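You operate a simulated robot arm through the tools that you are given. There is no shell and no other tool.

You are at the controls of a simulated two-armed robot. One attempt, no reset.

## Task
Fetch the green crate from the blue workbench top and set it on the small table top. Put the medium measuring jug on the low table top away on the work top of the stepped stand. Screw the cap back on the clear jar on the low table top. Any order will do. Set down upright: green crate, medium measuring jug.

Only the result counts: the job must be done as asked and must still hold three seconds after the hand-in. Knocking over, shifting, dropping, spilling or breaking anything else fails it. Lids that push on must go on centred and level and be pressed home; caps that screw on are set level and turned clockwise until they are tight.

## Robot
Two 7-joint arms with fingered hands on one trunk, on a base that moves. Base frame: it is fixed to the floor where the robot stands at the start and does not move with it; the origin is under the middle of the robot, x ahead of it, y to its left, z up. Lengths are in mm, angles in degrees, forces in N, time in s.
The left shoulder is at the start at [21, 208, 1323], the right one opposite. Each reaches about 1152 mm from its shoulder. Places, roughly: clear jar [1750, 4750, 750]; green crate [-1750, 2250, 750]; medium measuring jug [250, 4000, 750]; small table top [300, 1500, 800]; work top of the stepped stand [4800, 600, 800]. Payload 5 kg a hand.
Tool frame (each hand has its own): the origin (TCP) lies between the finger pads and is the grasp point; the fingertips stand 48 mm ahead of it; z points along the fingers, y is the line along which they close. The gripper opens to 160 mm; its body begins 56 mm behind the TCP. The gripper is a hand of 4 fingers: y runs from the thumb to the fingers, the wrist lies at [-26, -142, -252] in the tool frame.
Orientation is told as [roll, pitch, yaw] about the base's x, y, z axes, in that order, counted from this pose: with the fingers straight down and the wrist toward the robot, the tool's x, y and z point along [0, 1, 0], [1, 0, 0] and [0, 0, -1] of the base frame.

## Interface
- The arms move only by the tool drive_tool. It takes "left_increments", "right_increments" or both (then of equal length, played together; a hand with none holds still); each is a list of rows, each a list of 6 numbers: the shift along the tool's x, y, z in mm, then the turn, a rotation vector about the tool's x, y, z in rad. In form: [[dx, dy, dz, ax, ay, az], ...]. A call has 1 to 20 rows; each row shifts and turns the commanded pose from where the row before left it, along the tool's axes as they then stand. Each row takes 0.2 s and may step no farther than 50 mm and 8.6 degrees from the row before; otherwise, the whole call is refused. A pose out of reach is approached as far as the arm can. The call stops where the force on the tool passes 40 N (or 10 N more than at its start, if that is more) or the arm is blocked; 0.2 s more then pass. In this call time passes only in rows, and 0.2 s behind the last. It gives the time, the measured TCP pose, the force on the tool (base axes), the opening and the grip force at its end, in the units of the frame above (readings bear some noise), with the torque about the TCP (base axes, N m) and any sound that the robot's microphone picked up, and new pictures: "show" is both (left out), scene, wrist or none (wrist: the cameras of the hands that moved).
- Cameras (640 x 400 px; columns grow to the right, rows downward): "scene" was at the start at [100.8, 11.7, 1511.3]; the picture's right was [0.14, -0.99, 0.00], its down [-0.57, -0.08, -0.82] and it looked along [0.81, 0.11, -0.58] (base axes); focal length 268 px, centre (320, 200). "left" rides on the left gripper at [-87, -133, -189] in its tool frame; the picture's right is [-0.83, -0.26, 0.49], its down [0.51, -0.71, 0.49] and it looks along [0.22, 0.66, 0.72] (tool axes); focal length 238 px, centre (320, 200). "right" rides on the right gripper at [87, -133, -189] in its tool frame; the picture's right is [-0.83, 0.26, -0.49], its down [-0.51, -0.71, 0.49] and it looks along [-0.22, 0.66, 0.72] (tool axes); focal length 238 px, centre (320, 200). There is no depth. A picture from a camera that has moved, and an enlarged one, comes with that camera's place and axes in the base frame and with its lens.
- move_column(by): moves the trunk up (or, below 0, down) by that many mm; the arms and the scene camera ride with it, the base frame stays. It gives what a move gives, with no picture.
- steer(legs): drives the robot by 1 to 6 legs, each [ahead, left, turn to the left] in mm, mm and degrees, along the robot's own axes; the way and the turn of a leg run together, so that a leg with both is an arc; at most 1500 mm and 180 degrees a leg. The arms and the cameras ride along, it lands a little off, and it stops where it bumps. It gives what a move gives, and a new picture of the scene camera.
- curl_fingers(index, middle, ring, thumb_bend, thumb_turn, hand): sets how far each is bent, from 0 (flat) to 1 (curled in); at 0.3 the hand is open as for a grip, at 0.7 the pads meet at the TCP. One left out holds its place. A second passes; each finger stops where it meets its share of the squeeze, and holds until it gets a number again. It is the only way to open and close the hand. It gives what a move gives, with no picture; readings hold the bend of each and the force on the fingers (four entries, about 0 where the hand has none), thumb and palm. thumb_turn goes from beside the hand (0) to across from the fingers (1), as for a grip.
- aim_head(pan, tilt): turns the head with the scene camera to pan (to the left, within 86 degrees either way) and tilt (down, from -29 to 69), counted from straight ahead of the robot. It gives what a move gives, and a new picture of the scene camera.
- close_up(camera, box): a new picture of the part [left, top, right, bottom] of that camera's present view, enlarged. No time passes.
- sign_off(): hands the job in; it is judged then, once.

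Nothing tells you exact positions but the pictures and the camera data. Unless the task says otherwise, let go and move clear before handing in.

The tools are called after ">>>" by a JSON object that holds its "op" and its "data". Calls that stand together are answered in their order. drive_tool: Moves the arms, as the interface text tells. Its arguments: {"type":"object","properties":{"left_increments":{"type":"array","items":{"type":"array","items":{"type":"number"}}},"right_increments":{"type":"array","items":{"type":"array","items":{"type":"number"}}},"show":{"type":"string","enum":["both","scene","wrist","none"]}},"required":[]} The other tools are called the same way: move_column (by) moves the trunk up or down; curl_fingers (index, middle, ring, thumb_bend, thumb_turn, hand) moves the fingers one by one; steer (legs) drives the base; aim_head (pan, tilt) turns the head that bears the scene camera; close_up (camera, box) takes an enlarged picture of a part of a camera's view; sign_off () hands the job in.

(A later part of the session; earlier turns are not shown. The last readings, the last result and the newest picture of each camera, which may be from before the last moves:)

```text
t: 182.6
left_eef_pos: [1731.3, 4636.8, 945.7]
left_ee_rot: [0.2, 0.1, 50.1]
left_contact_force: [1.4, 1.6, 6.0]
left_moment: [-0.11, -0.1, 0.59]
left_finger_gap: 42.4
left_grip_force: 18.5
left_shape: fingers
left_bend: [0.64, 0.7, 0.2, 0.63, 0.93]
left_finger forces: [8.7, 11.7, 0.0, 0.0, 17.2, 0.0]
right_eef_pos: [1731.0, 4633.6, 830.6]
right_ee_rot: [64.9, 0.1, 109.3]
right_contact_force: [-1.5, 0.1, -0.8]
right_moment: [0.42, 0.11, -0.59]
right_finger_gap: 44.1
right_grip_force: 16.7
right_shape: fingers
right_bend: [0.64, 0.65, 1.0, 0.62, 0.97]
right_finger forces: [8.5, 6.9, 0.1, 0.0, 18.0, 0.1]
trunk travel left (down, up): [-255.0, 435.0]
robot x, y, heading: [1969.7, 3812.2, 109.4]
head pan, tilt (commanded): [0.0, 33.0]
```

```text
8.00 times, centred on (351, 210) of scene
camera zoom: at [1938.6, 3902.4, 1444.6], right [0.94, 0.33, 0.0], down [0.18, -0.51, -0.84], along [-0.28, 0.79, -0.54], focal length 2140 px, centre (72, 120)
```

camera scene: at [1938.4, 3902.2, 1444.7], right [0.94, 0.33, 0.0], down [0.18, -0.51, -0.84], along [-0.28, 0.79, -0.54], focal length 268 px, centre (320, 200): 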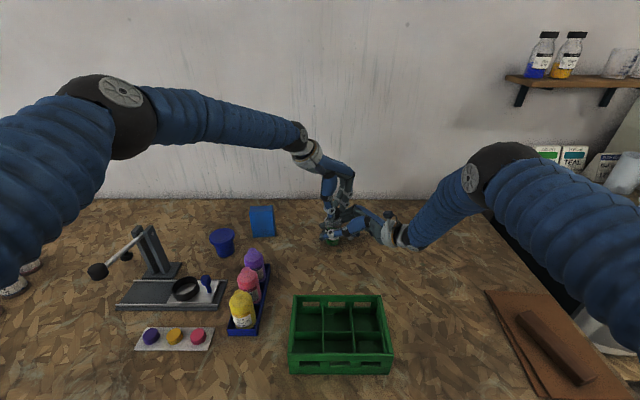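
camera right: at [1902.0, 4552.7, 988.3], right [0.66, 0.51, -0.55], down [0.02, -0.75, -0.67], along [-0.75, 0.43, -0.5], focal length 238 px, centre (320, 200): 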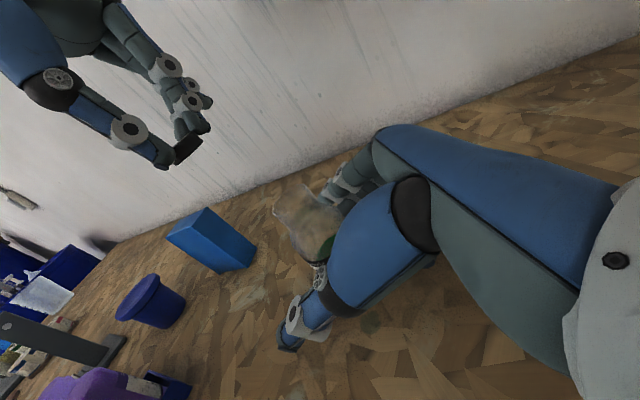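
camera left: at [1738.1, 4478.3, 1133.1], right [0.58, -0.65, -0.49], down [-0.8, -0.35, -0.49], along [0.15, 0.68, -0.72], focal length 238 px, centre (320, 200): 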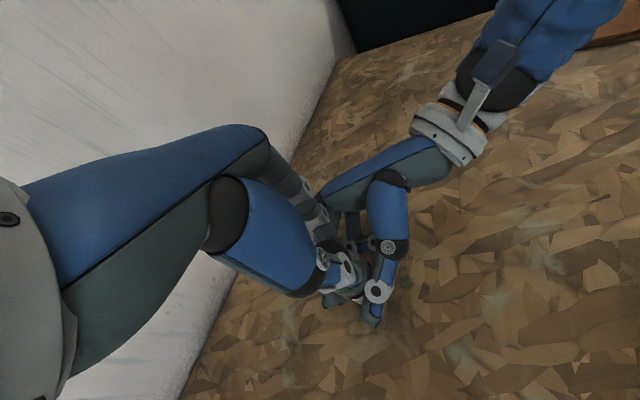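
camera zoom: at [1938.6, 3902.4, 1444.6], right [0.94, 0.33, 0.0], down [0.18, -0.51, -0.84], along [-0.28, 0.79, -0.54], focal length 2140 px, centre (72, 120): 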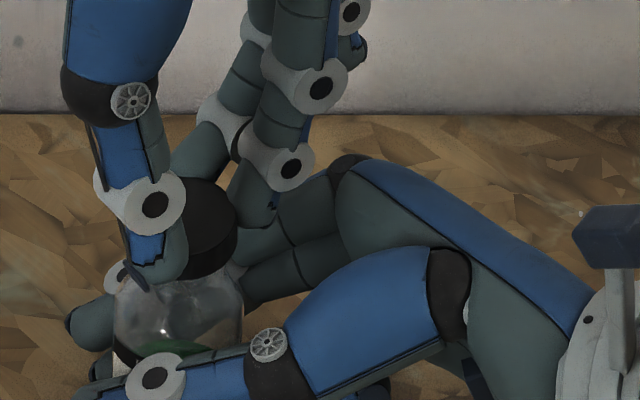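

>>> {"op": "drive_tool", "data": {"left_increments": [[-0.3, 0.05, 0, 0, 0, 0.1]], "show": "none"}}

>>> {"op": "curl_fingers", "data": {"hand": "left", "index": 0.58, "middle": 0.58, "thumb_bend": 0.55}}

>>> {"op": "curl_fingers", "data": {"hand": "left", "index": 0.5, "middle": 0.5, "thumb_bend": 0.48, "thumb_turn": 0.97}}

>>> {"op": "close_up", "data": {"camera": "scene", "box": [326, 185, 376, 235]}}

>>> {"op": "close_up", "data": {"camera": "right", "box": [220, 140, 380, 240]}}

```text
t: 183.0
left_eef_pos: [1733.1, 4636.1, 945.9]
left_ee_rot: [0.2, 0.1, 44.3]
left_contact_force: [3.2, 3.0, 6.6]
left_moment: [-0.05, -0.23, 0.63]
left_finger_gap: 42.1
left_grip_force: 19.3
left_shape: fingers
left_bend: [0.64, 0.69, 0.2, 0.64, 0.93]
left_finger forces: [9.8, 12.6, 0.1, 0.0, 16.7, 0.1]
right_eef_pos: [1730.2, 4633.1, 830.1]
right_ee_rot: [65.0, 0.1, 109.5]
right_contact_force: [-3.3, -1.9, -1.5]
right_moment: [0.43, 0.1, -0.59]
right_finger_gap: 43.1
right_grip_force: 16.5
right_shape: fingers
right_bend: [0.64, 0.65, 1.0, 0.61, 0.97]
right_finger forces: [7.8, 6.7, 0.1, 0.0, 18.5, 0.0]
trunk travel left (down, up): [-255.0, 435.0]
robot x, y, heading: [1969.1, 3808.3, 109.5]
head pan, tilt (commanded): [0.0, 33.0]
```

```text
t: 184.0
left_eef_pos: [1731.3, 4636.6, 945.2]
left_ee_rot: [0.2, 0.2, 44.5]
left_contact_force: [1.2, 0.0, -0.6]
left_moment: [0.01, 0.0, 0.0]
left_finger_gap: 66.6
left_grip_force: 0.0
left_shape: fingers
left_bend: [0.57, 0.57, 0.2, 0.55, 0.97]
left_finger forces: [0.0, 0.0, 0.1, 0.0, 0.0, 0.0]
right_eef_pos: [1731.8, 4633.8, 830.5]
right_ee_rot: [65.1, 0.1, 109.4]
right_contact_force: [-0.2, 0.1, 1.3]
right_moment: [0.08, -0.07, 0.04]
right_finger_gap: 42.7
right_grip_force: 15.2
right_shape: fingers
right_bend: [0.64, 0.65, 1.0, 0.62, 0.97]
right_finger forces: [10.3, 5.7, 0.0, 0.1, 14.9, 0.0]
trunk travel left (down, up): [-255.0, 435.0]
robot x, y, heading: [1965.9, 3809.3, 109.5]
head pan, tilt (commanded): [0.0, 33.0]
```

```text
t: 185.0
left_eef_pos: [1731.6, 4637.3, 944.8]
left_ee_rot: [0.2, 0.2, 44.5]
left_contact_force: [0.0, -0.5, -0.1]
left_moment: [0.02, 0.03, 0.01]
left_finger_gap: 94.9
left_grip_force: 0.1
left_shape: fingers
left_bend: [0.5, 0.5, 0.2, 0.48, 0.97]
left_finger forces: [0.1, 0.0, 0.0, 0.0, 0.0, 0.1]
right_eef_pos: [1731.2, 4633.8, 829.4]
right_ee_rot: [65.0, 0.0, 109.5]
right_contact_force: [0.9, 0.5, 2.0]
right_moment: [0.09, -0.03, 0.0]
right_finger_gap: 42.6
right_grip_force: 15.9
right_shape: fingers
right_bend: [0.64, 0.65, 1.0, 0.62, 0.97]
right_finger forces: [10.3, 5.7, 0.0, 0.1, 15.0, 0.1]
trunk travel left (down, up): [-255.0, 435.0]
robot x, y, heading: [1972.5, 3807.4, 109.4]
head pan, tilt (commanded): [0.0, 33.0]
```

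```text
8.00 times, centred on (351, 210) of scene
camera zoom: at [1938.9, 3902.7, 1444.6], right [0.94, 0.33, 0.0], down [0.18, -0.51, -0.84], along [-0.28, 0.79, -0.55], focal length 2140 px, centre (72, 120)
```

zoom: 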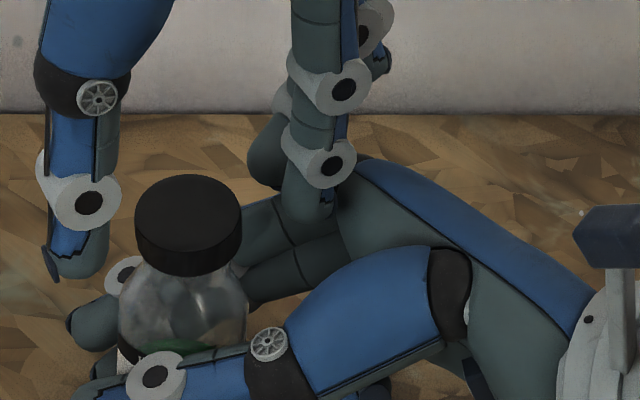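

```text
4.00 times, centred on (300, 190) of right
camera zoom: at [1902.5, 4552.6, 988.5], right [0.66, 0.51, -0.55], down [0.02, -0.75, -0.67], along [-0.75, 0.43, -0.5], focal length 953 px, centre (400, 240)
```

zoom: 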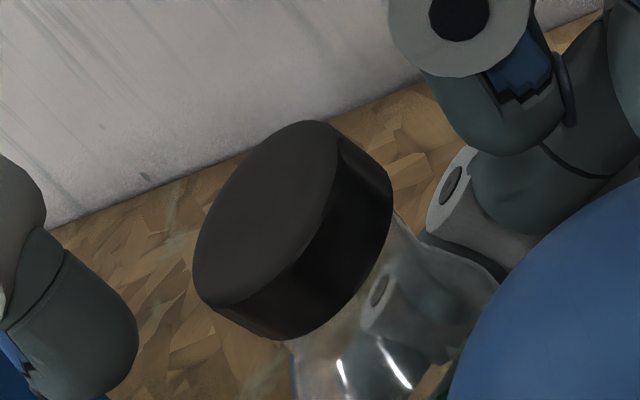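

Cap is on and level in both views. To verify it is tight, I'll raise, rotate the hand back, regrip and turn clockwise again.

>>> {"op": "drive_tool", "data": {"left_increments": [[0, 0, -18, 0, 0, 0], [0.5, -0.1, 0, 0, 0, -0.14], [0.5, -0.1, 0, 0, 0, -0.14], [0.5, -0.1, 0, 0, 0, -0.14], [0.5, -0.1, 0, 0, 0, -0.14], [0.5, -0.1, 0, 0, 0, -0.14], [0.5, -0.1, 0, 0, 0, -0.14], [0.5, -0.1, 0, 0, 0, -0.14], [0.5, -0.1, 0, 0, 0, -0.14], [0.5, -0.1, 0, 0, 0, -0.14], [0.5, -0.1, 0, 0, 0, -0.14], [0.5, -0.1, 0, 0, 0, -0.14]]}}

>>> {"op": "close_up", "data": {"camera": "scene", "box": [322, 180, 372, 230]}}

>>> {"op": "close_up", "data": {"camera": "left", "box": [280, 200, 440, 310]}}

```text
t: 187.6
left_eef_pos: [1727.0, 4637.2, 962.6]
left_ee_rot: [0.2, -0.1, 132.7]
left_contact_force: [1.0, -0.8, 0.6]
left_moment: [-0.03, 0.02, -0.03]
left_finger_gap: 94.9
left_grip_force: 0.1
left_shape: fingers
left_bend: [0.5, 0.5, 0.2, 0.48, 0.97]
left_finger forces: [0.0, 0.0, 0.0, 0.0, 0.0, 0.0]
right_eef_pos: [1731.2, 4632.6, 830.1]
right_ee_rot: [65.0, 0.0, 109.4]
right_contact_force: [0.5, 0.5, 1.0]
right_moment: [0.09, -0.02, 0.02]
right_finger_gap: 42.7
right_grip_force: 15.2
right_shape: fingers
right_bend: [0.64, 0.65, 1.0, 0.62, 0.97]
right_finger forces: [10.3, 5.8, 0.0, 0.0, 15.1, 0.0]
trunk travel left (down, up): [-255.0, 435.0]
robot x, y, heading: [1968.9, 3813.1, 109.6]
head pan, tilt (commanded): [0.0, 33.0]
camera scene: at [1939.1, 3902.8, 1444.6], right [0.94, 0.33, 0.0], down [0.18, -0.51, -0.84], along [-0.28, 0.79, -0.55], focal length 268 px, centre (320, 200)
camera left: at [1881.7, 4598.2, 1149.7], right [0.79, 0.38, -0.49], down [0.11, -0.86, -0.49], along [-0.61, 0.33, -0.72], focal length 238 px, centre (320, 200)
```

scene: 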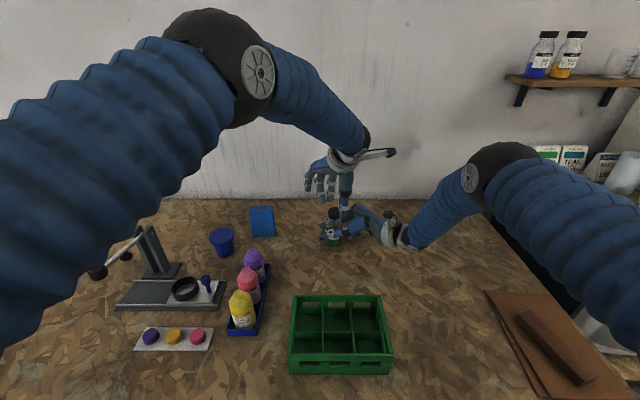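
left: 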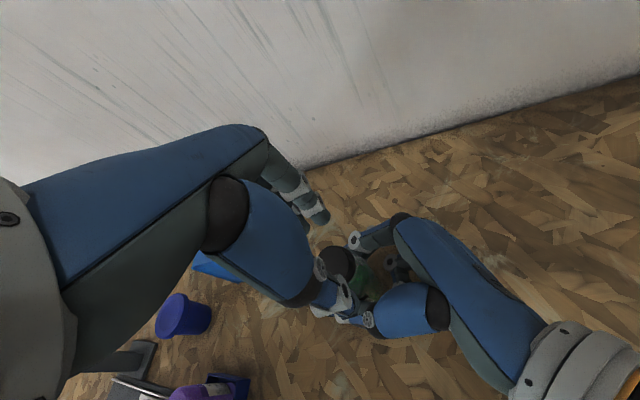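

```text
8.00 times, centred on (347, 205) of scene
camera zoom: at [1939.1, 3902.8, 1444.6], right [0.94, 0.33, 0.0], down [0.18, -0.51, -0.84], along [-0.28, 0.79, -0.55], focal length 2140 px, centre (104, 160)
```

zoom: 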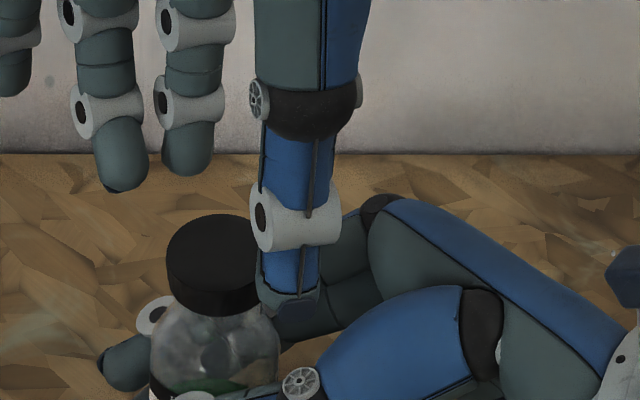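

```text
3.64 times, centred on (360, 255) of left
camera zoom: at [1881.7, 4598.2, 1149.7], right [0.79, 0.38, -0.49], down [0.11, -0.86, -0.49], along [-0.61, 0.33, -0.72], focal length 867 px, centre (174, 0)
```

zoom: 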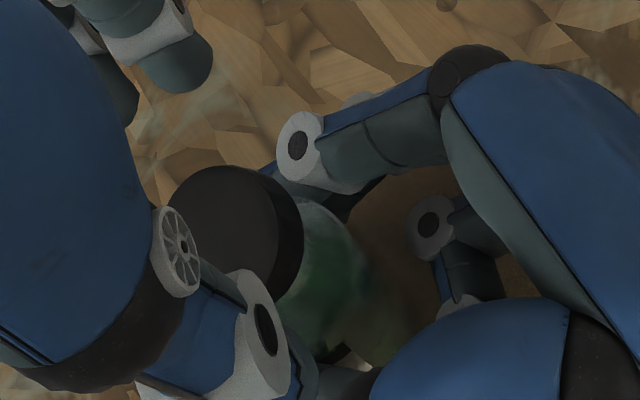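

>>> {"op": "drive_tool", "data": {"left_increments": [[0, -3, 9, 0, 0, 0], [0, 0, 8, 0, 0, 0]], "show": "none"}}

>>> {"op": "curl_fingers", "data": {"hand": "left", "index": 0.61, "middle": 0.62, "thumb_bend": 0.6}}

>>> {"op": "curl_fingers", "data": {"hand": "left", "index": 0.7, "middle": 0.71, "thumb_bend": 0.69}}

>>> {"op": "close_up", "data": {"camera": "scene", "box": [322, 180, 372, 230]}}

```text
t: 188.2
left_eef_pos: [1727.5, 4635.3, 944.6]
left_ee_rot: [0.2, -0.1, 132.6]
left_contact_force: [-0.4, -0.9, -0.1]
left_moment: [-0.05, -0.05, -0.03]
left_finger_gap: 95.1
left_grip_force: 0.1
left_shape: fingers
left_bend: [0.5, 0.5, 0.2, 0.48, 0.97]
left_finger forces: [0.1, 0.0, 0.0, 0.1, 0.0, 0.0]
right_eef_pos: [1731.8, 4633.2, 830.0]
right_ee_rot: [64.9, -0.1, 109.3]
right_contact_force: [0.3, -0.2, 1.5]
right_moment: [0.05, 0.0, 0.03]
right_finger_gap: 42.6
right_grip_force: 15.6
right_shape: fingers
right_bend: [0.64, 0.65, 1.0, 0.62, 0.97]
right_finger forces: [10.3, 5.7, 0.0, 0.0, 14.9, 0.0]
trunk travel left (down, up): [-255.0, 435.0]
robot x, y, heading: [1968.9, 3809.7, 109.3]
head pan, tilt (commanded): [0.0, 33.0]
```

```text
t: 189.2
left_eef_pos: [1728.1, 4634.0, 947.0]
left_ee_rot: [0.2, -0.1, 132.7]
left_contact_force: [1.2, -1.5, 0.1]
left_moment: [-0.06, -0.07, 0.02]
left_finger_gap: 52.4
left_grip_force: 1.4
left_shape: fingers
left_bend: [0.61, 0.62, 0.2, 0.59, 0.98]
left_finger forces: [0.1, 0.0, 0.0, 0.0, 2.3, 0.0]
right_eef_pos: [1733.1, 4633.4, 830.4]
right_ee_rot: [65.0, 0.0, 109.4]
right_contact_force: [-1.9, 1.3, 1.0]
right_moment: [-0.04, -0.1, -0.01]
right_finger_gap: 42.7
right_grip_force: 15.5
right_shape: fingers
right_bend: [0.64, 0.65, 1.0, 0.63, 0.97]
right_finger forces: [11.4, 6.0, 0.0, 0.0, 14.0, 0.1]
trunk travel left (down, up): [-255.0, 435.0]
robot x, y, heading: [1969.6, 3809.7, 109.3]
head pan, tilt (commanded): [0.0, 33.0]
```

```text
t: 190.2
left_eef_pos: [1729.3, 4635.3, 945.5]
left_ee_rot: [0.1, -0.3, 132.6]
left_contact_force: [-2.0, 1.0, -0.4]
left_moment: [0.12, 0.1, -0.01]
left_finger_gap: 48.0
left_grip_force: 17.9
left_shape: fingers
left_bend: [0.63, 0.66, 0.2, 0.6, 0.98]
left_finger forces: [9.4, 9.1, 0.0, 0.0, 17.2, 0.1]
right_eef_pos: [1731.0, 4633.6, 830.5]
right_ee_rot: [65.0, 0.1, 109.5]
right_contact_force: [2.5, -2.8, 3.1]
right_moment: [0.14, 0.1, -0.03]
right_finger_gap: 42.7
right_grip_force: 16.3
right_shape: fingers
right_bend: [0.64, 0.65, 1.0, 0.63, 0.97]
right_finger forces: [8.7, 6.4, 0.1, 0.0, 16.7, 0.0]
trunk travel left (down, up): [-255.0, 435.0]
robot x, y, heading: [1973.3, 3811.4, 109.4]
head pan, tilt (commanded): [0.0, 33.0]
```

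```text
8.00 times, centred on (347, 205) of scene
camera zoom: at [1939.0, 3902.5, 1444.6], right [0.94, 0.33, 0.0], down [0.18, -0.51, -0.84], along [-0.28, 0.79, -0.55], focal length 2140 px, centre (104, 160)
```

zoom: 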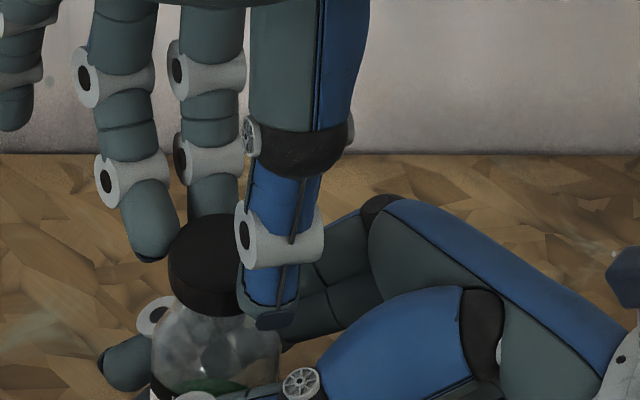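

>>> {"op": "drive_tool", "data": {"left_increments": [[-0.3, 0.05, 0, 0, 0, 0.1]], "show": "none"}}

>>> {"op": "drive_tool", "data": {"left_increments": [[-0.3, 0.05, 0, 0, 0, 0.1]], "show": "none"}}

>>> {"op": "drive_tool", "data": {"left_increments": [[-0.3, 0.05, 0, 0, 0, 0.1]], "show": "none"}}

```text
t: 190.6
left_eef_pos: [1728.5, 4634.4, 945.5]
left_ee_rot: [0.2, -0.1, 126.9]
left_contact_force: [-3.0, 0.5, 1.9]
left_moment: [0.02, 0.12, 0.1]
left_finger_gap: 47.7
left_grip_force: 18.0
left_shape: fingers
left_bend: [0.63, 0.66, 0.2, 0.61, 0.98]
left_finger forces: [9.7, 9.6, 0.1, 0.1, 17.4, 0.0]
right_eef_pos: [1732.1, 4633.8, 830.4]
right_ee_rot: [64.9, 0.1, 109.5]
right_contact_force: [3.1, -1.2, 2.9]
right_moment: [0.19, 0.14, -0.14]
right_finger_gap: 42.6
right_grip_force: 15.9
right_shape: fingers
right_bend: [0.64, 0.65, 1.0, 0.62, 0.97]
right_finger forces: [8.2, 6.9, 0.0, 0.0, 16.9, 0.1]
trunk travel left (down, up): [-255.0, 435.0]
robot x, y, heading: [1969.1, 3811.4, 109.5]
head pan, tilt (commanded): [0.0, 33.0]
```

```text
t: 191.0
left_eef_pos: [1729.8, 4634.8, 945.0]
left_ee_rot: [0.3, -0.1, 121.1]
left_contact_force: [-4.1, 1.7, 1.5]
left_moment: [0.06, 0.13, 0.11]
left_finger_gap: 47.4
left_grip_force: 18.4
left_shape: fingers
left_bend: [0.63, 0.66, 0.2, 0.61, 0.97]
left_finger forces: [9.6, 9.9, 0.0, 0.0, 17.2, 0.0]
right_eef_pos: [1732.0, 4634.5, 830.3]
right_ee_rot: [65.0, 0.0, 109.4]
right_contact_force: [3.8, -1.5, 3.2]
right_moment: [0.18, 0.16, -0.13]
right_finger_gap: 42.3
right_grip_force: 16.0
right_shape: fingers
right_bend: [0.64, 0.65, 1.0, 0.62, 0.97]
right_finger forces: [8.1, 6.7, 0.0, 0.0, 17.1, 0.0]
trunk travel left (down, up): [-255.0, 435.0]
robot x, y, heading: [1968.8, 3806.5, 109.8]
head pan, tilt (commanded): [0.0, 33.0]
```

```text
t: 191.4
left_eef_pos: [1729.3, 4634.3, 946.6]
left_ee_rot: [0.2, -0.1, 115.4]
left_contact_force: [-4.7, 2.2, 1.4]
left_moment: [0.14, 0.17, 0.05]
left_finger_gap: 47.7
left_grip_force: 18.0
left_shape: fingers
left_bend: [0.63, 0.66, 0.2, 0.61, 0.97]
left_finger forces: [9.9, 10.1, 0.0, 0.0, 16.3, 0.0]
right_eef_pos: [1732.1, 4633.7, 829.4]
right_ee_rot: [64.9, 0.0, 109.4]
right_contact_force: [4.3, -2.7, 3.8]
right_moment: [0.19, 0.18, -0.07]
right_finger_gap: 42.5
right_grip_force: 15.8
right_shape: fingers
right_bend: [0.65, 0.65, 1.0, 0.62, 0.97]
right_finger forces: [7.7, 6.4, 0.1, 0.1, 17.7, 0.1]
trunk travel left (down, up): [-255.0, 435.0]
robot x, y, heading: [1973.0, 3810.9, 109.5]
head pan, tilt (commanded): [0.0, 33.0]
```

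The cap still turns with low torque, so it isn't tight yet. The earlier resistance came from my hands nearing each other. I'll continue in strokes between about 150° and 82° of hand yaw.

>>> {"op": "drive_tool", "data": {"left_increments": [[-0.5, 0.1, 0.2, 0, 0, 0.13], [-0.5, 0.1, 0.2, 0, 0, 0.13]], "show": "none"}}

>>> {"op": "drive_tool", "data": {"left_increments": [[-0.5, 0.1, 0.2, 0, 0, 0.13], [-0.5, 0.1, 0.2, 0, 0, 0.13]], "show": "none"}}

>>> {"op": "close_up", "data": {"camera": "scene", "box": [322, 180, 372, 230]}}

>>> {"op": "close_up", "data": {"camera": "left", "box": [280, 200, 440, 310]}}

>>> {"op": "close_up", "data": {"camera": "right", "box": [220, 140, 380, 240]}}

```text
t: 192.0
left_eef_pos: [1730.8, 4636.4, 944.9]
left_ee_rot: [0.4, -0.1, 100.4]
left_contact_force: [-6.1, 1.6, 1.6]
left_moment: [0.06, 0.16, 0.02]
left_finger_gap: 47.5
left_grip_force: 17.9
left_shape: fingers
left_bend: [0.63, 0.66, 0.2, 0.61, 0.97]
left_finger forces: [8.4, 11.4, 0.0, 0.0, 16.9, 0.0]
right_eef_pos: [1732.1, 4634.1, 830.0]
right_ee_rot: [64.9, 0.0, 109.4]
right_contact_force: [5.6, -1.5, 2.4]
right_moment: [0.22, 0.23, -0.06]
right_finger_gap: 42.5
right_grip_force: 16.0
right_shape: fingers
right_bend: [0.65, 0.65, 1.0, 0.62, 0.97]
right_finger forces: [7.8, 6.6, 0.0, 0.0, 17.0, 0.0]
trunk travel left (down, up): [-255.0, 435.0]
robot x, y, heading: [1971.9, 3812.6, 109.5]
head pan, tilt (commanded): [0.0, 33.0]
```

```text
t: 192.6
left_eef_pos: [1731.7, 4637.1, 945.0]
left_ee_rot: [0.1, 0.0, 85.5]
left_contact_force: [-3.8, 0.6, 0.5]
left_moment: [0.0, 0.18, 0.2]
left_finger_gap: 47.1
left_grip_force: 18.3
left_shape: fingers
left_bend: [0.64, 0.67, 0.2, 0.61, 0.97]
left_finger forces: [7.9, 11.4, 0.0, 0.1, 17.4, 0.0]
right_eef_pos: [1730.2, 4634.5, 831.3]
right_ee_rot: [65.1, 0.0, 109.5]
right_contact_force: [4.1, -1.2, 2.1]
right_moment: [0.25, 0.18, -0.22]
right_finger_gap: 42.6
right_grip_force: 15.6
right_shape: fingers
right_bend: [0.65, 0.65, 1.0, 0.62, 0.97]
right_finger forces: [7.8, 6.9, 0.0, 0.1, 16.9, 0.1]
trunk travel left (down, up): [-255.0, 435.0]
robot x, y, heading: [1969.8, 3810.8, 109.7]
head pan, tilt (commanded): [0.0, 33.0]
```

```text
8.00 times, centred on (347, 205) of scene
camera zoom: at [1938.5, 3902.6, 1444.6], right [0.94, 0.33, 0.0], down [0.18, -0.51, -0.84], along [-0.28, 0.79, -0.55], focal length 2140 px, centre (104, 160)
```

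zoom: 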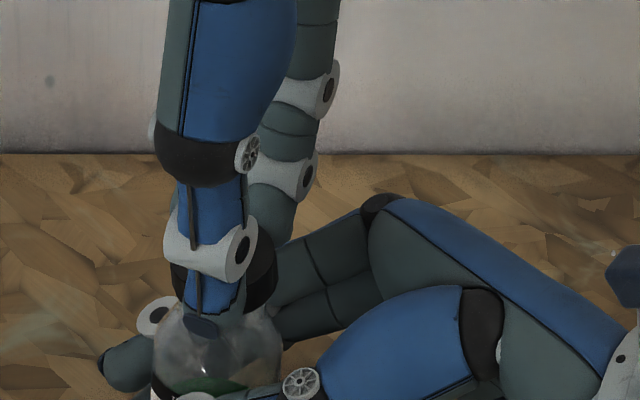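

```text
3.64 times, centred on (360, 255) of left
camera zoom: at [1808.4, 4497.8, 1132.6], right [0.81, -0.32, -0.49], down [-0.56, -0.67, -0.49], along [-0.17, 0.67, -0.72], focal length 867 px, centre (174, 0)
```

zoom: 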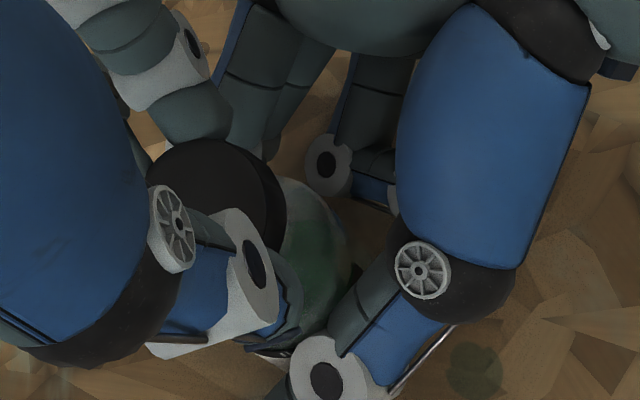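

```text
4.00 times, centred on (300, 190) of right
camera zoom: at [1902.3, 4552.6, 988.6], right [0.66, 0.51, -0.55], down [0.02, -0.75, -0.67], along [-0.75, 0.43, -0.5], focal length 953 px, centre (400, 240)
```

zoom: 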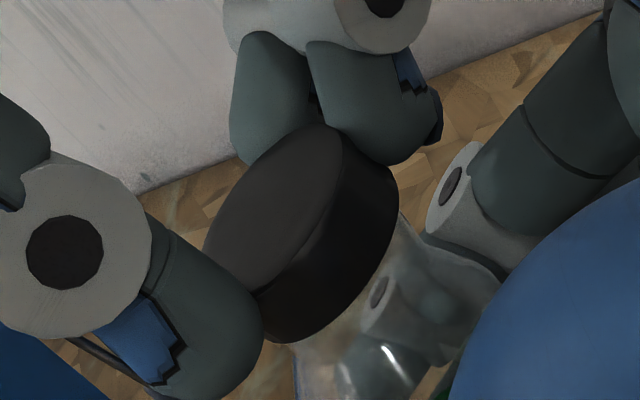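

>>> {"op": "curl_fingers", "data": {"hand": "left", "index": 0.5, "middle": 0.5, "thumb_bend": 0.48}}

>>> {"op": "drive_tool", "data": {"left_increments": [[0, 0, -18, 0, 0, 0], [0.4, 0, 0, 0, 0, -0.13], [0.4, 0, 0, 0, 0, -0.13], [0.4, 0, 0, 0, 0, -0.13], [0.4, 0, 0, 0, 0, -0.13], [0.4, 0, 0, 0, 0, -0.13], [0.4, 0, 0, 0, 0, -0.13], [0.4, 0, 0, 0, 0, -0.13], [0.4, 0, 0, 0, 0, -0.13], [0.4, 0, 0, 0, 0, -0.13], [0.4, 0, 0, 0, 0, -0.1]], "show": "none"}}

>>> {"op": "close_up", "data": {"camera": "scene", "box": [322, 180, 372, 230]}}

>>> {"op": "close_up", "data": {"camera": "left", "box": [280, 200, 440, 310]}}

>>> {"op": "close_up", "data": {"camera": "right", "box": [220, 140, 380, 240]}}

```text
t: 193.6
left_eef_pos: [1733.0, 4636.8, 946.0]
left_ee_rot: [0.3, 0.0, 85.6]
left_contact_force: [-0.1, -0.3, -0.3]
left_moment: [0.01, 0.01, -0.03]
left_finger_gap: 94.9
left_grip_force: 0.1
left_shape: fingers
left_bend: [0.5, 0.5, 0.2, 0.48, 0.97]
left_finger forces: [0.1, 0.1, 0.0, 0.1, 0.1, 0.0]
right_eef_pos: [1730.8, 4633.2, 831.2]
right_ee_rot: [65.0, 0.0, 109.4]
right_contact_force: [-1.0, 0.1, 3.1]
right_moment: [0.04, 0.04, 0.0]
right_finger_gap: 42.5
right_grip_force: 14.9
right_shape: fingers
right_bend: [0.64, 0.65, 1.0, 0.62, 0.97]
right_finger forces: [10.2, 5.8, 0.0, 0.0, 14.3, 0.0]
trunk travel left (down, up): [-255.0, 435.0]
robot x, y, heading: [1968.4, 3811.2, 109.7]
head pan, tilt (commanded): [0.0, 33.0]
```

```text
t: 196.0
left_eef_pos: [1727.7, 4635.1, 962.9]
left_ee_rot: [0.1, -0.1, 158.6]
left_contact_force: [-0.3, -0.2, -0.3]
left_moment: [-0.03, -0.04, 0.04]
left_finger_gap: 94.8
left_grip_force: 0.1
left_shape: fingers
left_bend: [0.5, 0.5, 0.2, 0.48, 0.97]
left_finger forces: [0.0, 0.0, 0.0, 0.0, 0.1, 0.0]
right_eef_pos: [1732.3, 4634.1, 829.8]
right_ee_rot: [65.0, 0.0, 109.4]
right_contact_force: [-0.4, 0.2, 1.9]
right_moment: [0.05, -0.01, 0.03]
right_finger_gap: 42.5
right_grip_force: 15.3
right_shape: fingers
right_bend: [0.64, 0.65, 1.0, 0.62, 0.97]
right_finger forces: [10.1, 5.5, 0.0, 0.0, 14.4, 0.0]
trunk travel left (down, up): [-255.0, 435.0]
robot x, y, heading: [1967.8, 3807.9, 109.2]
head pan, tilt (commanded): [0.0, 33.0]
```

```text
8.00 times, centred on (347, 205) of scene
camera zoom: at [1938.9, 3902.9, 1444.6], right [0.94, 0.33, 0.0], down [0.18, -0.51, -0.84], along [-0.28, 0.79, -0.55], focal length 2140 px, centre (104, 160)
```

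zoom: 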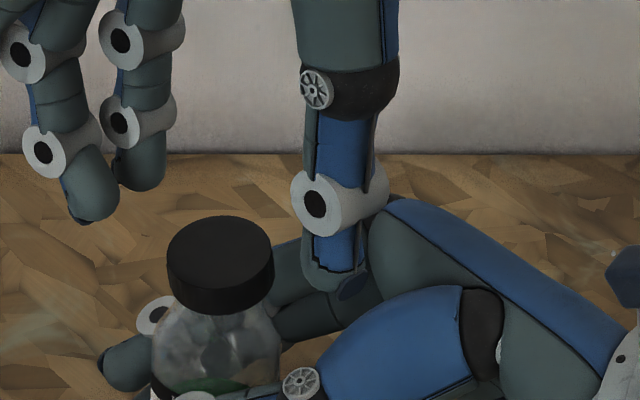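

```text
3.64 times, centred on (360, 255) of left
camera zoom: at [1883.9, 4666.7, 1149.8], right [0.54, 0.68, -0.49], down [0.47, -0.73, -0.49], along [-0.69, 0.04, -0.72], focal length 867 px, centre (174, 0)
```

zoom: 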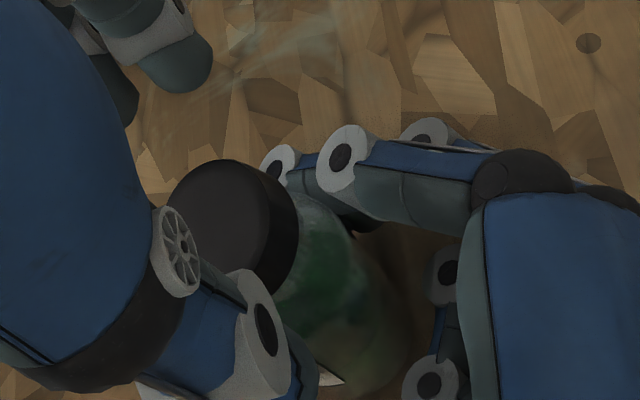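

```text
4.00 times, centred on (300, 190) of right
camera zoom: at [1902.5, 4552.7, 988.4], right [0.66, 0.51, -0.55], down [0.02, -0.75, -0.67], along [-0.75, 0.43, -0.5], focal length 953 px, centre (400, 240)
```

zoom: 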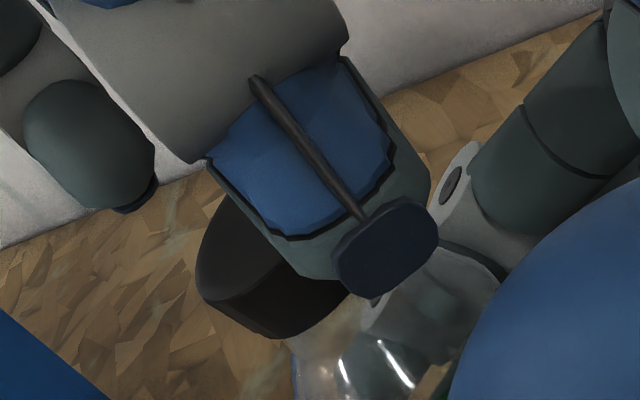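

>>> {"op": "drive_tool", "data": {"left_increments": [[-2, -3, 9, 0, 0, 0], [0, 0, 9, 0, 0, 0]], "show": "none"}}

>>> {"op": "curl_fingers", "data": {"hand": "left", "index": 0.61, "middle": 0.62, "thumb_bend": 0.6}}

>>> {"op": "curl_fingers", "data": {"hand": "left", "index": 0.71, "middle": 0.72, "thumb_bend": 0.7}}

>>> {"op": "drive_tool", "data": {"left_increments": [[0, 0, 0, 0, 0, 0.1], [0, 0, 0, 0, 0, 0.1]], "show": "none"}}

>>> {"op": "drive_tool", "data": {"left_increments": [[-0.1, 0, 0, 0, 0, 0.13], [-0.1, 0, 0, 0, 0, 0.13], [-0.1, 0, 0, 0, 0, 0.13]], "show": "none"}}

```text
t: 196.6
left_eef_pos: [1731.1, 4635.9, 948.0]
left_ee_rot: [0.0, -0.4, 158.3]
left_contact_force: [-1.6, 0.4, 4.3]
left_moment: [-0.06, -0.21, -0.04]
left_finger_gap: 94.3
left_grip_force: 0.1
left_shape: fingers
left_bend: [0.5, 0.5, 0.2, 0.48, 0.97]
left_finger forces: [0.0, 0.0, 0.0, 0.1, 0.1, 0.0]
right_eef_pos: [1732.1, 4633.5, 829.8]
right_ee_rot: [65.0, 0.1, 109.4]
right_contact_force: [0.2, -1.1, 0.6]
right_moment: [0.13, 0.35, 0.02]
right_finger_gap: 42.5
right_grip_force: 15.3
right_shape: fingers
right_bend: [0.64, 0.65, 1.0, 0.62, 0.97]
right_finger forces: [9.9, 5.7, 0.0, 0.0, 14.6, 0.0]
trunk travel left (down, up): [-255.0, 435.0]
robot x, y, heading: [1971.7, 3807.7, 109.4]
head pan, tilt (commanded): [0.0, 33.0]
```

```text
t: 197.6
left_eef_pos: [1731.7, 4634.4, 945.3]
left_ee_rot: [0.1, -0.2, 158.4]
left_contact_force: [0.8, -0.3, 0.3]
left_moment: [0.01, -0.01, -0.04]
left_finger_gap: 51.0
left_grip_force: 1.1
left_shape: fingers
left_bend: [0.61, 0.62, 0.2, 0.6, 0.98]
left_finger forces: [0.4, 0.5, 0.0, 0.0, 0.9, 0.0]
right_eef_pos: [1731.9, 4632.8, 830.7]
right_ee_rot: [65.0, -0.1, 109.3]
right_contact_force: [0.2, -0.4, 1.4]
right_moment: [0.05, -0.04, 0.03]
right_finger_gap: 42.3
right_grip_force: 15.1
right_shape: fingers
right_bend: [0.64, 0.65, 1.0, 0.62, 0.97]
right_finger forces: [10.1, 5.6, 0.0, 0.1, 14.3, 0.1]
trunk travel left (down, up): [-255.0, 435.0]
robot x, y, heading: [1970.6, 3808.4, 109.6]
head pan, tilt (commanded): [0.0, 33.0]
```

```text
t: 198.6
left_eef_pos: [1731.2, 4635.1, 946.6]
left_ee_rot: [0.0, -0.3, 158.4]
left_contact_force: [-6.2, 4.2, -1.0]
left_moment: [0.13, 0.32, -0.04]
left_finger_gap: 46.4
left_grip_force: 23.1
left_shape: fingers
left_bend: [0.63, 0.65, 0.2, 0.61, 0.98]
left_finger forces: [12.9, 13.6, 0.0, 0.0, 19.3, 0.0]
right_eef_pos: [1731.1, 4634.1, 831.1]
right_ee_rot: [65.0, 0.0, 109.4]
right_contact_force: [8.7, -3.3, 5.1]
right_moment: [0.25, 0.33, -0.02]
right_finger_gap: 41.8
right_grip_force: 15.4
right_shape: fingers
right_bend: [0.65, 0.65, 1.0, 0.62, 0.97]
right_finger forces: [6.8, 6.8, 0.0, 0.0, 17.8, 0.0]
trunk travel left (down, up): [-255.0, 435.0]
robot x, y, heading: [1963.0, 3809.8, 109.7]
head pan, tilt (commanded): [0.0, 33.0]
```

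```text
t: 199.2
left_eef_pos: [1731.6, 4634.2, 946.1]
left_ee_rot: [0.0, -0.3, 146.9]
left_contact_force: [-5.7, 4.0, 2.6]
left_moment: [0.21, 0.28, 0.09]
left_finger_gap: 46.0
left_grip_force: 22.4
left_shape: fingers
left_bend: [0.63, 0.65, 0.2, 0.61, 0.98]
left_finger forces: [13.7, 12.5, 0.1, 0.1, 19.0, 0.0]
right_eef_pos: [1732.2, 4632.9, 830.2]
right_ee_rot: [65.0, 0.0, 109.3]
right_contact_force: [6.9, -3.9, 4.3]
right_moment: [0.35, 0.27, -0.13]
right_finger_gap: 41.6
right_grip_force: 16.1
right_shape: fingers
right_bend: [0.65, 0.65, 1.0, 0.62, 0.97]
right_finger forces: [6.6, 6.8, 0.1, 0.1, 18.3, 0.1]
trunk travel left (down, up): [-255.0, 435.0]
robot x, y, heading: [1970.3, 3805.7, 109.7]
head pan, tilt (commanded): [0.0, 33.0]
```

```text
t: 200.0
left_eef_pos: [1732.5, 4634.8, 945.0]
left_ee_rot: [0.2, -0.2, 124.5]
left_contact_force: [-5.5, 6.2, 1.2]
left_moment: [0.26, 0.21, 0.03]
left_finger_gap: 46.1
left_grip_force: 22.2
left_shape: fingers
left_bend: [0.63, 0.65, 0.2, 0.61, 0.98]
left_finger forces: [12.8, 13.2, 0.1, 0.1, 18.7, 0.0]
right_eef_pos: [1731.1, 4633.1, 830.0]
right_ee_rot: [65.0, 0.0, 109.4]
right_contact_force: [5.6, -6.2, 3.6]
right_moment: [0.4, 0.22, -0.07]
right_finger_gap: 41.9
right_grip_force: 15.8
right_shape: fingers
right_bend: [0.66, 0.65, 1.0, 0.62, 0.97]
right_finger forces: [6.0, 6.2, 0.0, 0.0, 18.9, 0.0]
trunk travel left (down, up): [-255.0, 435.0]
robot x, y, heading: [1968.5, 3810.3, 109.5]
head pan, tilt (commanded): [0.0, 33.0]
```

>>> {"op": "drive_tool", "data": {"left_increments": [[0, 2, 0, 0, 0, 0.13], [-0.4, 0, 0, 0, 0, 0.13]], "show": "none"}}

>>> {"op": "drive_tool", "data": {"left_increments": [[-0.4, 0, 0.2, 0, 0, 0.13], [-0.4, 0, 0.2, 0, 0, 0.13]], "show": "none"}}

>>> {"op": "drive_tool", "data": {"left_increments": [[-0.4, 0, 0.2, 0, 0, 0.1]], "show": "none"}}

```text
t: 200.6
left_eef_pos: [1730.8, 4636.6, 943.3]
left_ee_rot: [0.2, -0.1, 109.7]
left_contact_force: [-1.8, 4.4, 0.6]
left_moment: [0.18, 0.02, 0.05]
left_finger_gap: 46.0
left_grip_force: 22.4
left_shape: fingers
left_bend: [0.63, 0.65, 0.2, 0.61, 0.98]
left_finger forces: [12.0, 12.1, 0.0, 0.0, 20.5, 0.0]
right_eef_pos: [1731.5, 4633.8, 829.6]
right_ee_rot: [64.9, -0.1, 109.4]
right_contact_force: [0.8, -4.8, 0.3]
right_moment: [0.27, 0.02, -0.04]
right_finger_gap: 42.1
right_grip_force: 15.0
right_shape: fingers
right_bend: [0.65, 0.65, 1.0, 0.62, 0.97]
right_finger forces: [7.7, 5.3, 0.0, 0.0, 16.1, 0.0]
trunk travel left (down, up): [-255.0, 435.0]
robot x, y, heading: [1968.7, 3808.4, 109.4]
head pan, tilt (commanded): [0.0, 33.0]
```

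```text
t: 201.2
left_eef_pos: [1732.6, 4636.4, 943.5]
left_ee_rot: [0.2, -0.1, 94.6]
left_contact_force: [-0.9, 4.1, 0.2]
left_moment: [0.22, 0.01, 0.04]
left_finger_gap: 46.1
left_grip_force: 22.1
left_shape: fingers
left_bend: [0.63, 0.65, 0.2, 0.61, 0.98]
left_finger forces: [12.0, 12.4, 0.1, 0.1, 20.0, 0.0]
right_eef_pos: [1730.7, 4633.1, 829.4]
right_ee_rot: [65.0, 0.1, 109.4]
right_contact_force: [0.5, -4.6, -1.3]
right_moment: [0.34, 0.0, 0.01]
right_finger_gap: 42.1
right_grip_force: 14.2
right_shape: fingers
right_bend: [0.65, 0.65, 1.0, 0.62, 0.97]
right_finger forces: [7.5, 5.3, 0.0, 0.1, 16.1, 0.1]
trunk travel left (down, up): [-255.0, 435.0]
robot x, y, heading: [1967.8, 3806.6, 109.4]
head pan, tilt (commanded): [0.0, 33.0]
```

```text
t: 201.6
left_eef_pos: [1731.1, 4637.0, 945.3]
left_ee_rot: [0.3, -0.1, 89.0]
left_contact_force: [-1.0, 3.1, 0.7]
left_moment: [0.23, -0.04, -0.01]
left_finger_gap: 45.8
left_grip_force: 22.2
left_shape: fingers
left_bend: [0.63, 0.65, 0.2, 0.61, 0.98]
left_finger forces: [11.6, 12.3, 0.1, 0.1, 20.3, 0.0]
right_eef_pos: [1729.9, 4634.6, 830.0]
right_ee_rot: [64.9, 0.1, 109.4]
right_contact_force: [-1.0, -4.0, -0.2]
right_moment: [0.26, -0.01, 0.01]
right_finger_gap: 42.0
right_grip_force: 14.2
right_shape: fingers
right_bend: [0.65, 0.65, 1.0, 0.62, 0.97]
right_finger forces: [7.9, 5.4, 0.1, 0.0, 15.4, 0.1]
trunk travel left (down, up): [-255.0, 435.0]
robot x, y, heading: [1967.9, 3808.0, 109.4]
head pan, tilt (commanded): [0.0, 33.0]
```

>>> {"op": "close_up", "data": {"camera": "scene", "box": [312, 200, 362, 250]}}

>>> {"op": "close_up", "data": {"camera": "right", "box": [240, 150, 400, 250]}}

>>> {"op": "close_up", "data": {"camera": "left", "box": [280, 200, 440, 310]}}

```text
8.00 times, centred on (337, 225) of scene
camera zoom: at [1937.6, 3902.8, 1444.6], right [0.94, 0.33, 0.0], down [0.18, -0.51, -0.84], along [-0.28, 0.79, -0.55], focal length 2140 px, centre (184, 0)
```

zoom: 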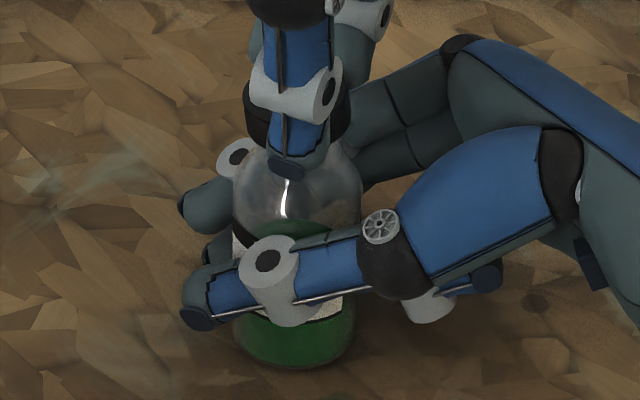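

```text
4.00 times, centred on (320, 200) of right
camera zoom: at [1901.2, 4552.5, 988.3], right [0.66, 0.51, -0.55], down [0.02, -0.75, -0.67], along [-0.75, 0.43, -0.5], focal length 953 px, centre (320, 200)
```

zoom: 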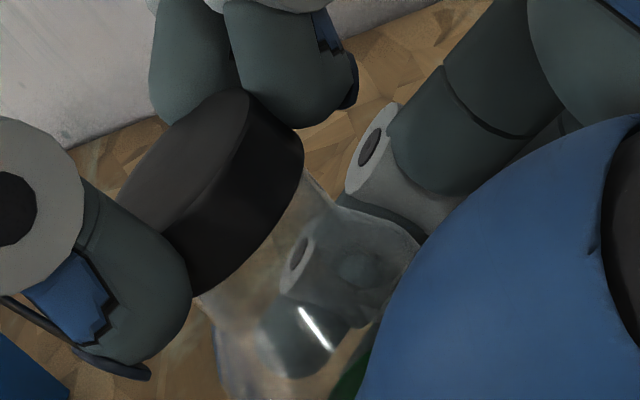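

```text
3.64 times, centred on (360, 255) of left
camera zoom: at [1816.1, 4502.4, 1131.6], right [0.83, -0.27, -0.49], down [-0.52, -0.7, -0.49], along [-0.21, 0.66, -0.72], focal length 867 px, centre (174, 0)
```

zoom: 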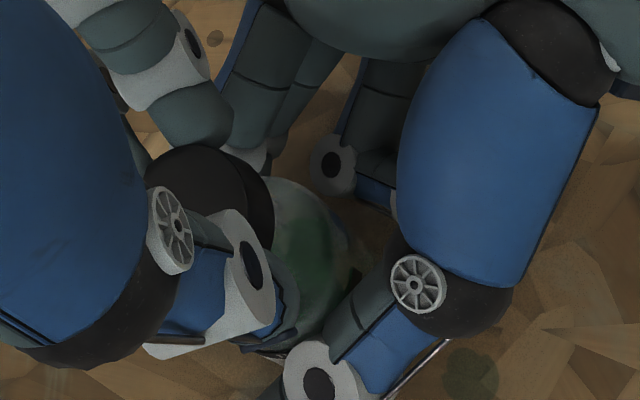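

The jar itself isn't rotating (label still in front), and the cap keeps turning freely. I'll do another stroke with a little downward push.

>>> {"op": "curl_fingers", "data": {"hand": "left", "index": 0.5, "middle": 0.5, "thumb_bend": 0.48}}

>>> {"op": "drive_tool", "data": {"left_increments": [[0, 0, -20, 0, 0, 0], [0.4, 0, 0, 0, 0, -0.13], [0.4, 0, 0, 0, 0, -0.13], [0.4, 0, 0, 0, 0, -0.13], [0.4, 0, 0, 0, 0, -0.13], [0.4, 0, 0, 0, 0, -0.13], [0.4, 0, 0, 0, 0, -0.13], [0.4, 0, 0, 0, 0, -0.13], [0.4, 0, 0, 0, 0, -0.13], [0.4, 0, 0, 0, 0, -0.13]], "show": "none"}}

>>> {"op": "close_up", "data": {"camera": "scene", "box": [335, 200, 365, 230]}}

>>> {"op": "close_up", "data": {"camera": "left", "box": [280, 200, 440, 310]}}

```text
t: 202.6
left_eef_pos: [1733.4, 4637.1, 944.5]
left_ee_rot: [0.3, 0.0, 89.0]
left_contact_force: [0.0, 0.0, 0.1]
left_moment: [0.04, 0.03, 0.02]
left_finger_gap: 95.0
left_grip_force: 0.0
left_shape: fingers
left_bend: [0.5, 0.5, 0.2, 0.48, 0.97]
left_finger forces: [0.0, 0.1, 0.0, 0.0, 0.0, 0.0]
right_eef_pos: [1731.0, 4634.5, 830.7]
right_ee_rot: [65.1, 0.1, 109.3]
right_contact_force: [0.9, -0.4, -0.4]
right_moment: [0.06, 0.01, -0.01]
right_finger_gap: 42.2
right_grip_force: 14.3
right_shape: fingers
right_bend: [0.65, 0.65, 1.0, 0.62, 0.97]
right_finger forces: [9.9, 6.0, 0.0, 0.1, 13.8, 0.0]
trunk travel left (down, up): [-255.0, 435.0]
robot x, y, heading: [1970.0, 3809.9, 109.4]
head pan, tilt (commanded): [0.0, 33.0]
```

```text
t: 204.8
left_eef_pos: [1728.9, 4635.5, 964.9]
left_ee_rot: [0.1, -0.1, 156.2]
left_contact_force: [0.2, 0.6, 0.9]
left_moment: [0.01, -0.02, 0.01]
left_finger_gap: 94.8
left_grip_force: 0.1
left_shape: fingers
left_bend: [0.5, 0.5, 0.2, 0.48, 0.97]
left_finger forces: [0.0, 0.1, 0.1, 0.0, 0.0, 0.1]
right_eef_pos: [1731.9, 4635.2, 829.6]
right_ee_rot: [65.0, 0.0, 109.4]
right_contact_force: [-0.6, -0.3, -0.2]
right_moment: [-0.02, -0.01, 0.02]
right_finger_gap: 42.2
right_grip_force: 14.4
right_shape: fingers
right_bend: [0.65, 0.65, 1.0, 0.63, 0.97]
right_finger forces: [9.8, 5.4, 0.0, 0.0, 13.9, 0.0]
trunk travel left (down, up): [-255.0, 435.0]
robot x, y, heading: [1971.7, 3808.6, 109.9]
head pan, tilt (commanded): [0.0, 33.0]
```

```text
13.33 times, centred on (350, 215) of scene
camera zoom: at [1939.0, 3903.2, 1444.6], right [0.94, 0.33, 0.0], down [0.18, -0.51, -0.84], along [-0.28, 0.79, -0.55], focal length 3568 px, centre (-80, 0)
```

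zoom: 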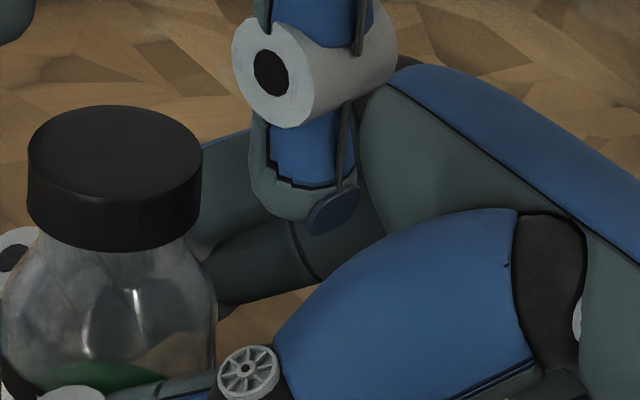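

```text
3.64 times, centred on (360, 255) of left
camera zoom: at [1886.5, 4661.3, 1150.6], right [0.57, 0.66, -0.49], down [0.44, -0.75, -0.49], along [-0.69, 0.06, -0.72], focal length 867 px, centre (174, 0)
```

zoom: 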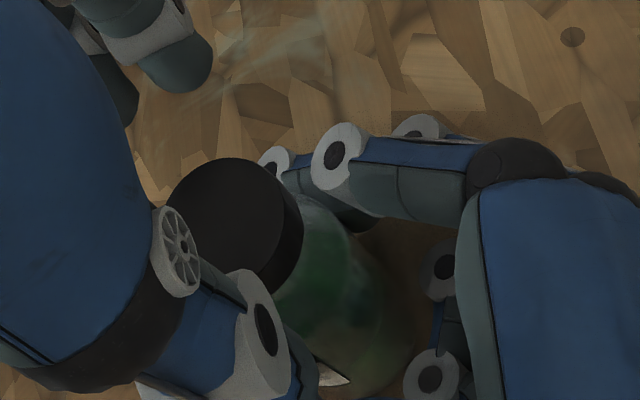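

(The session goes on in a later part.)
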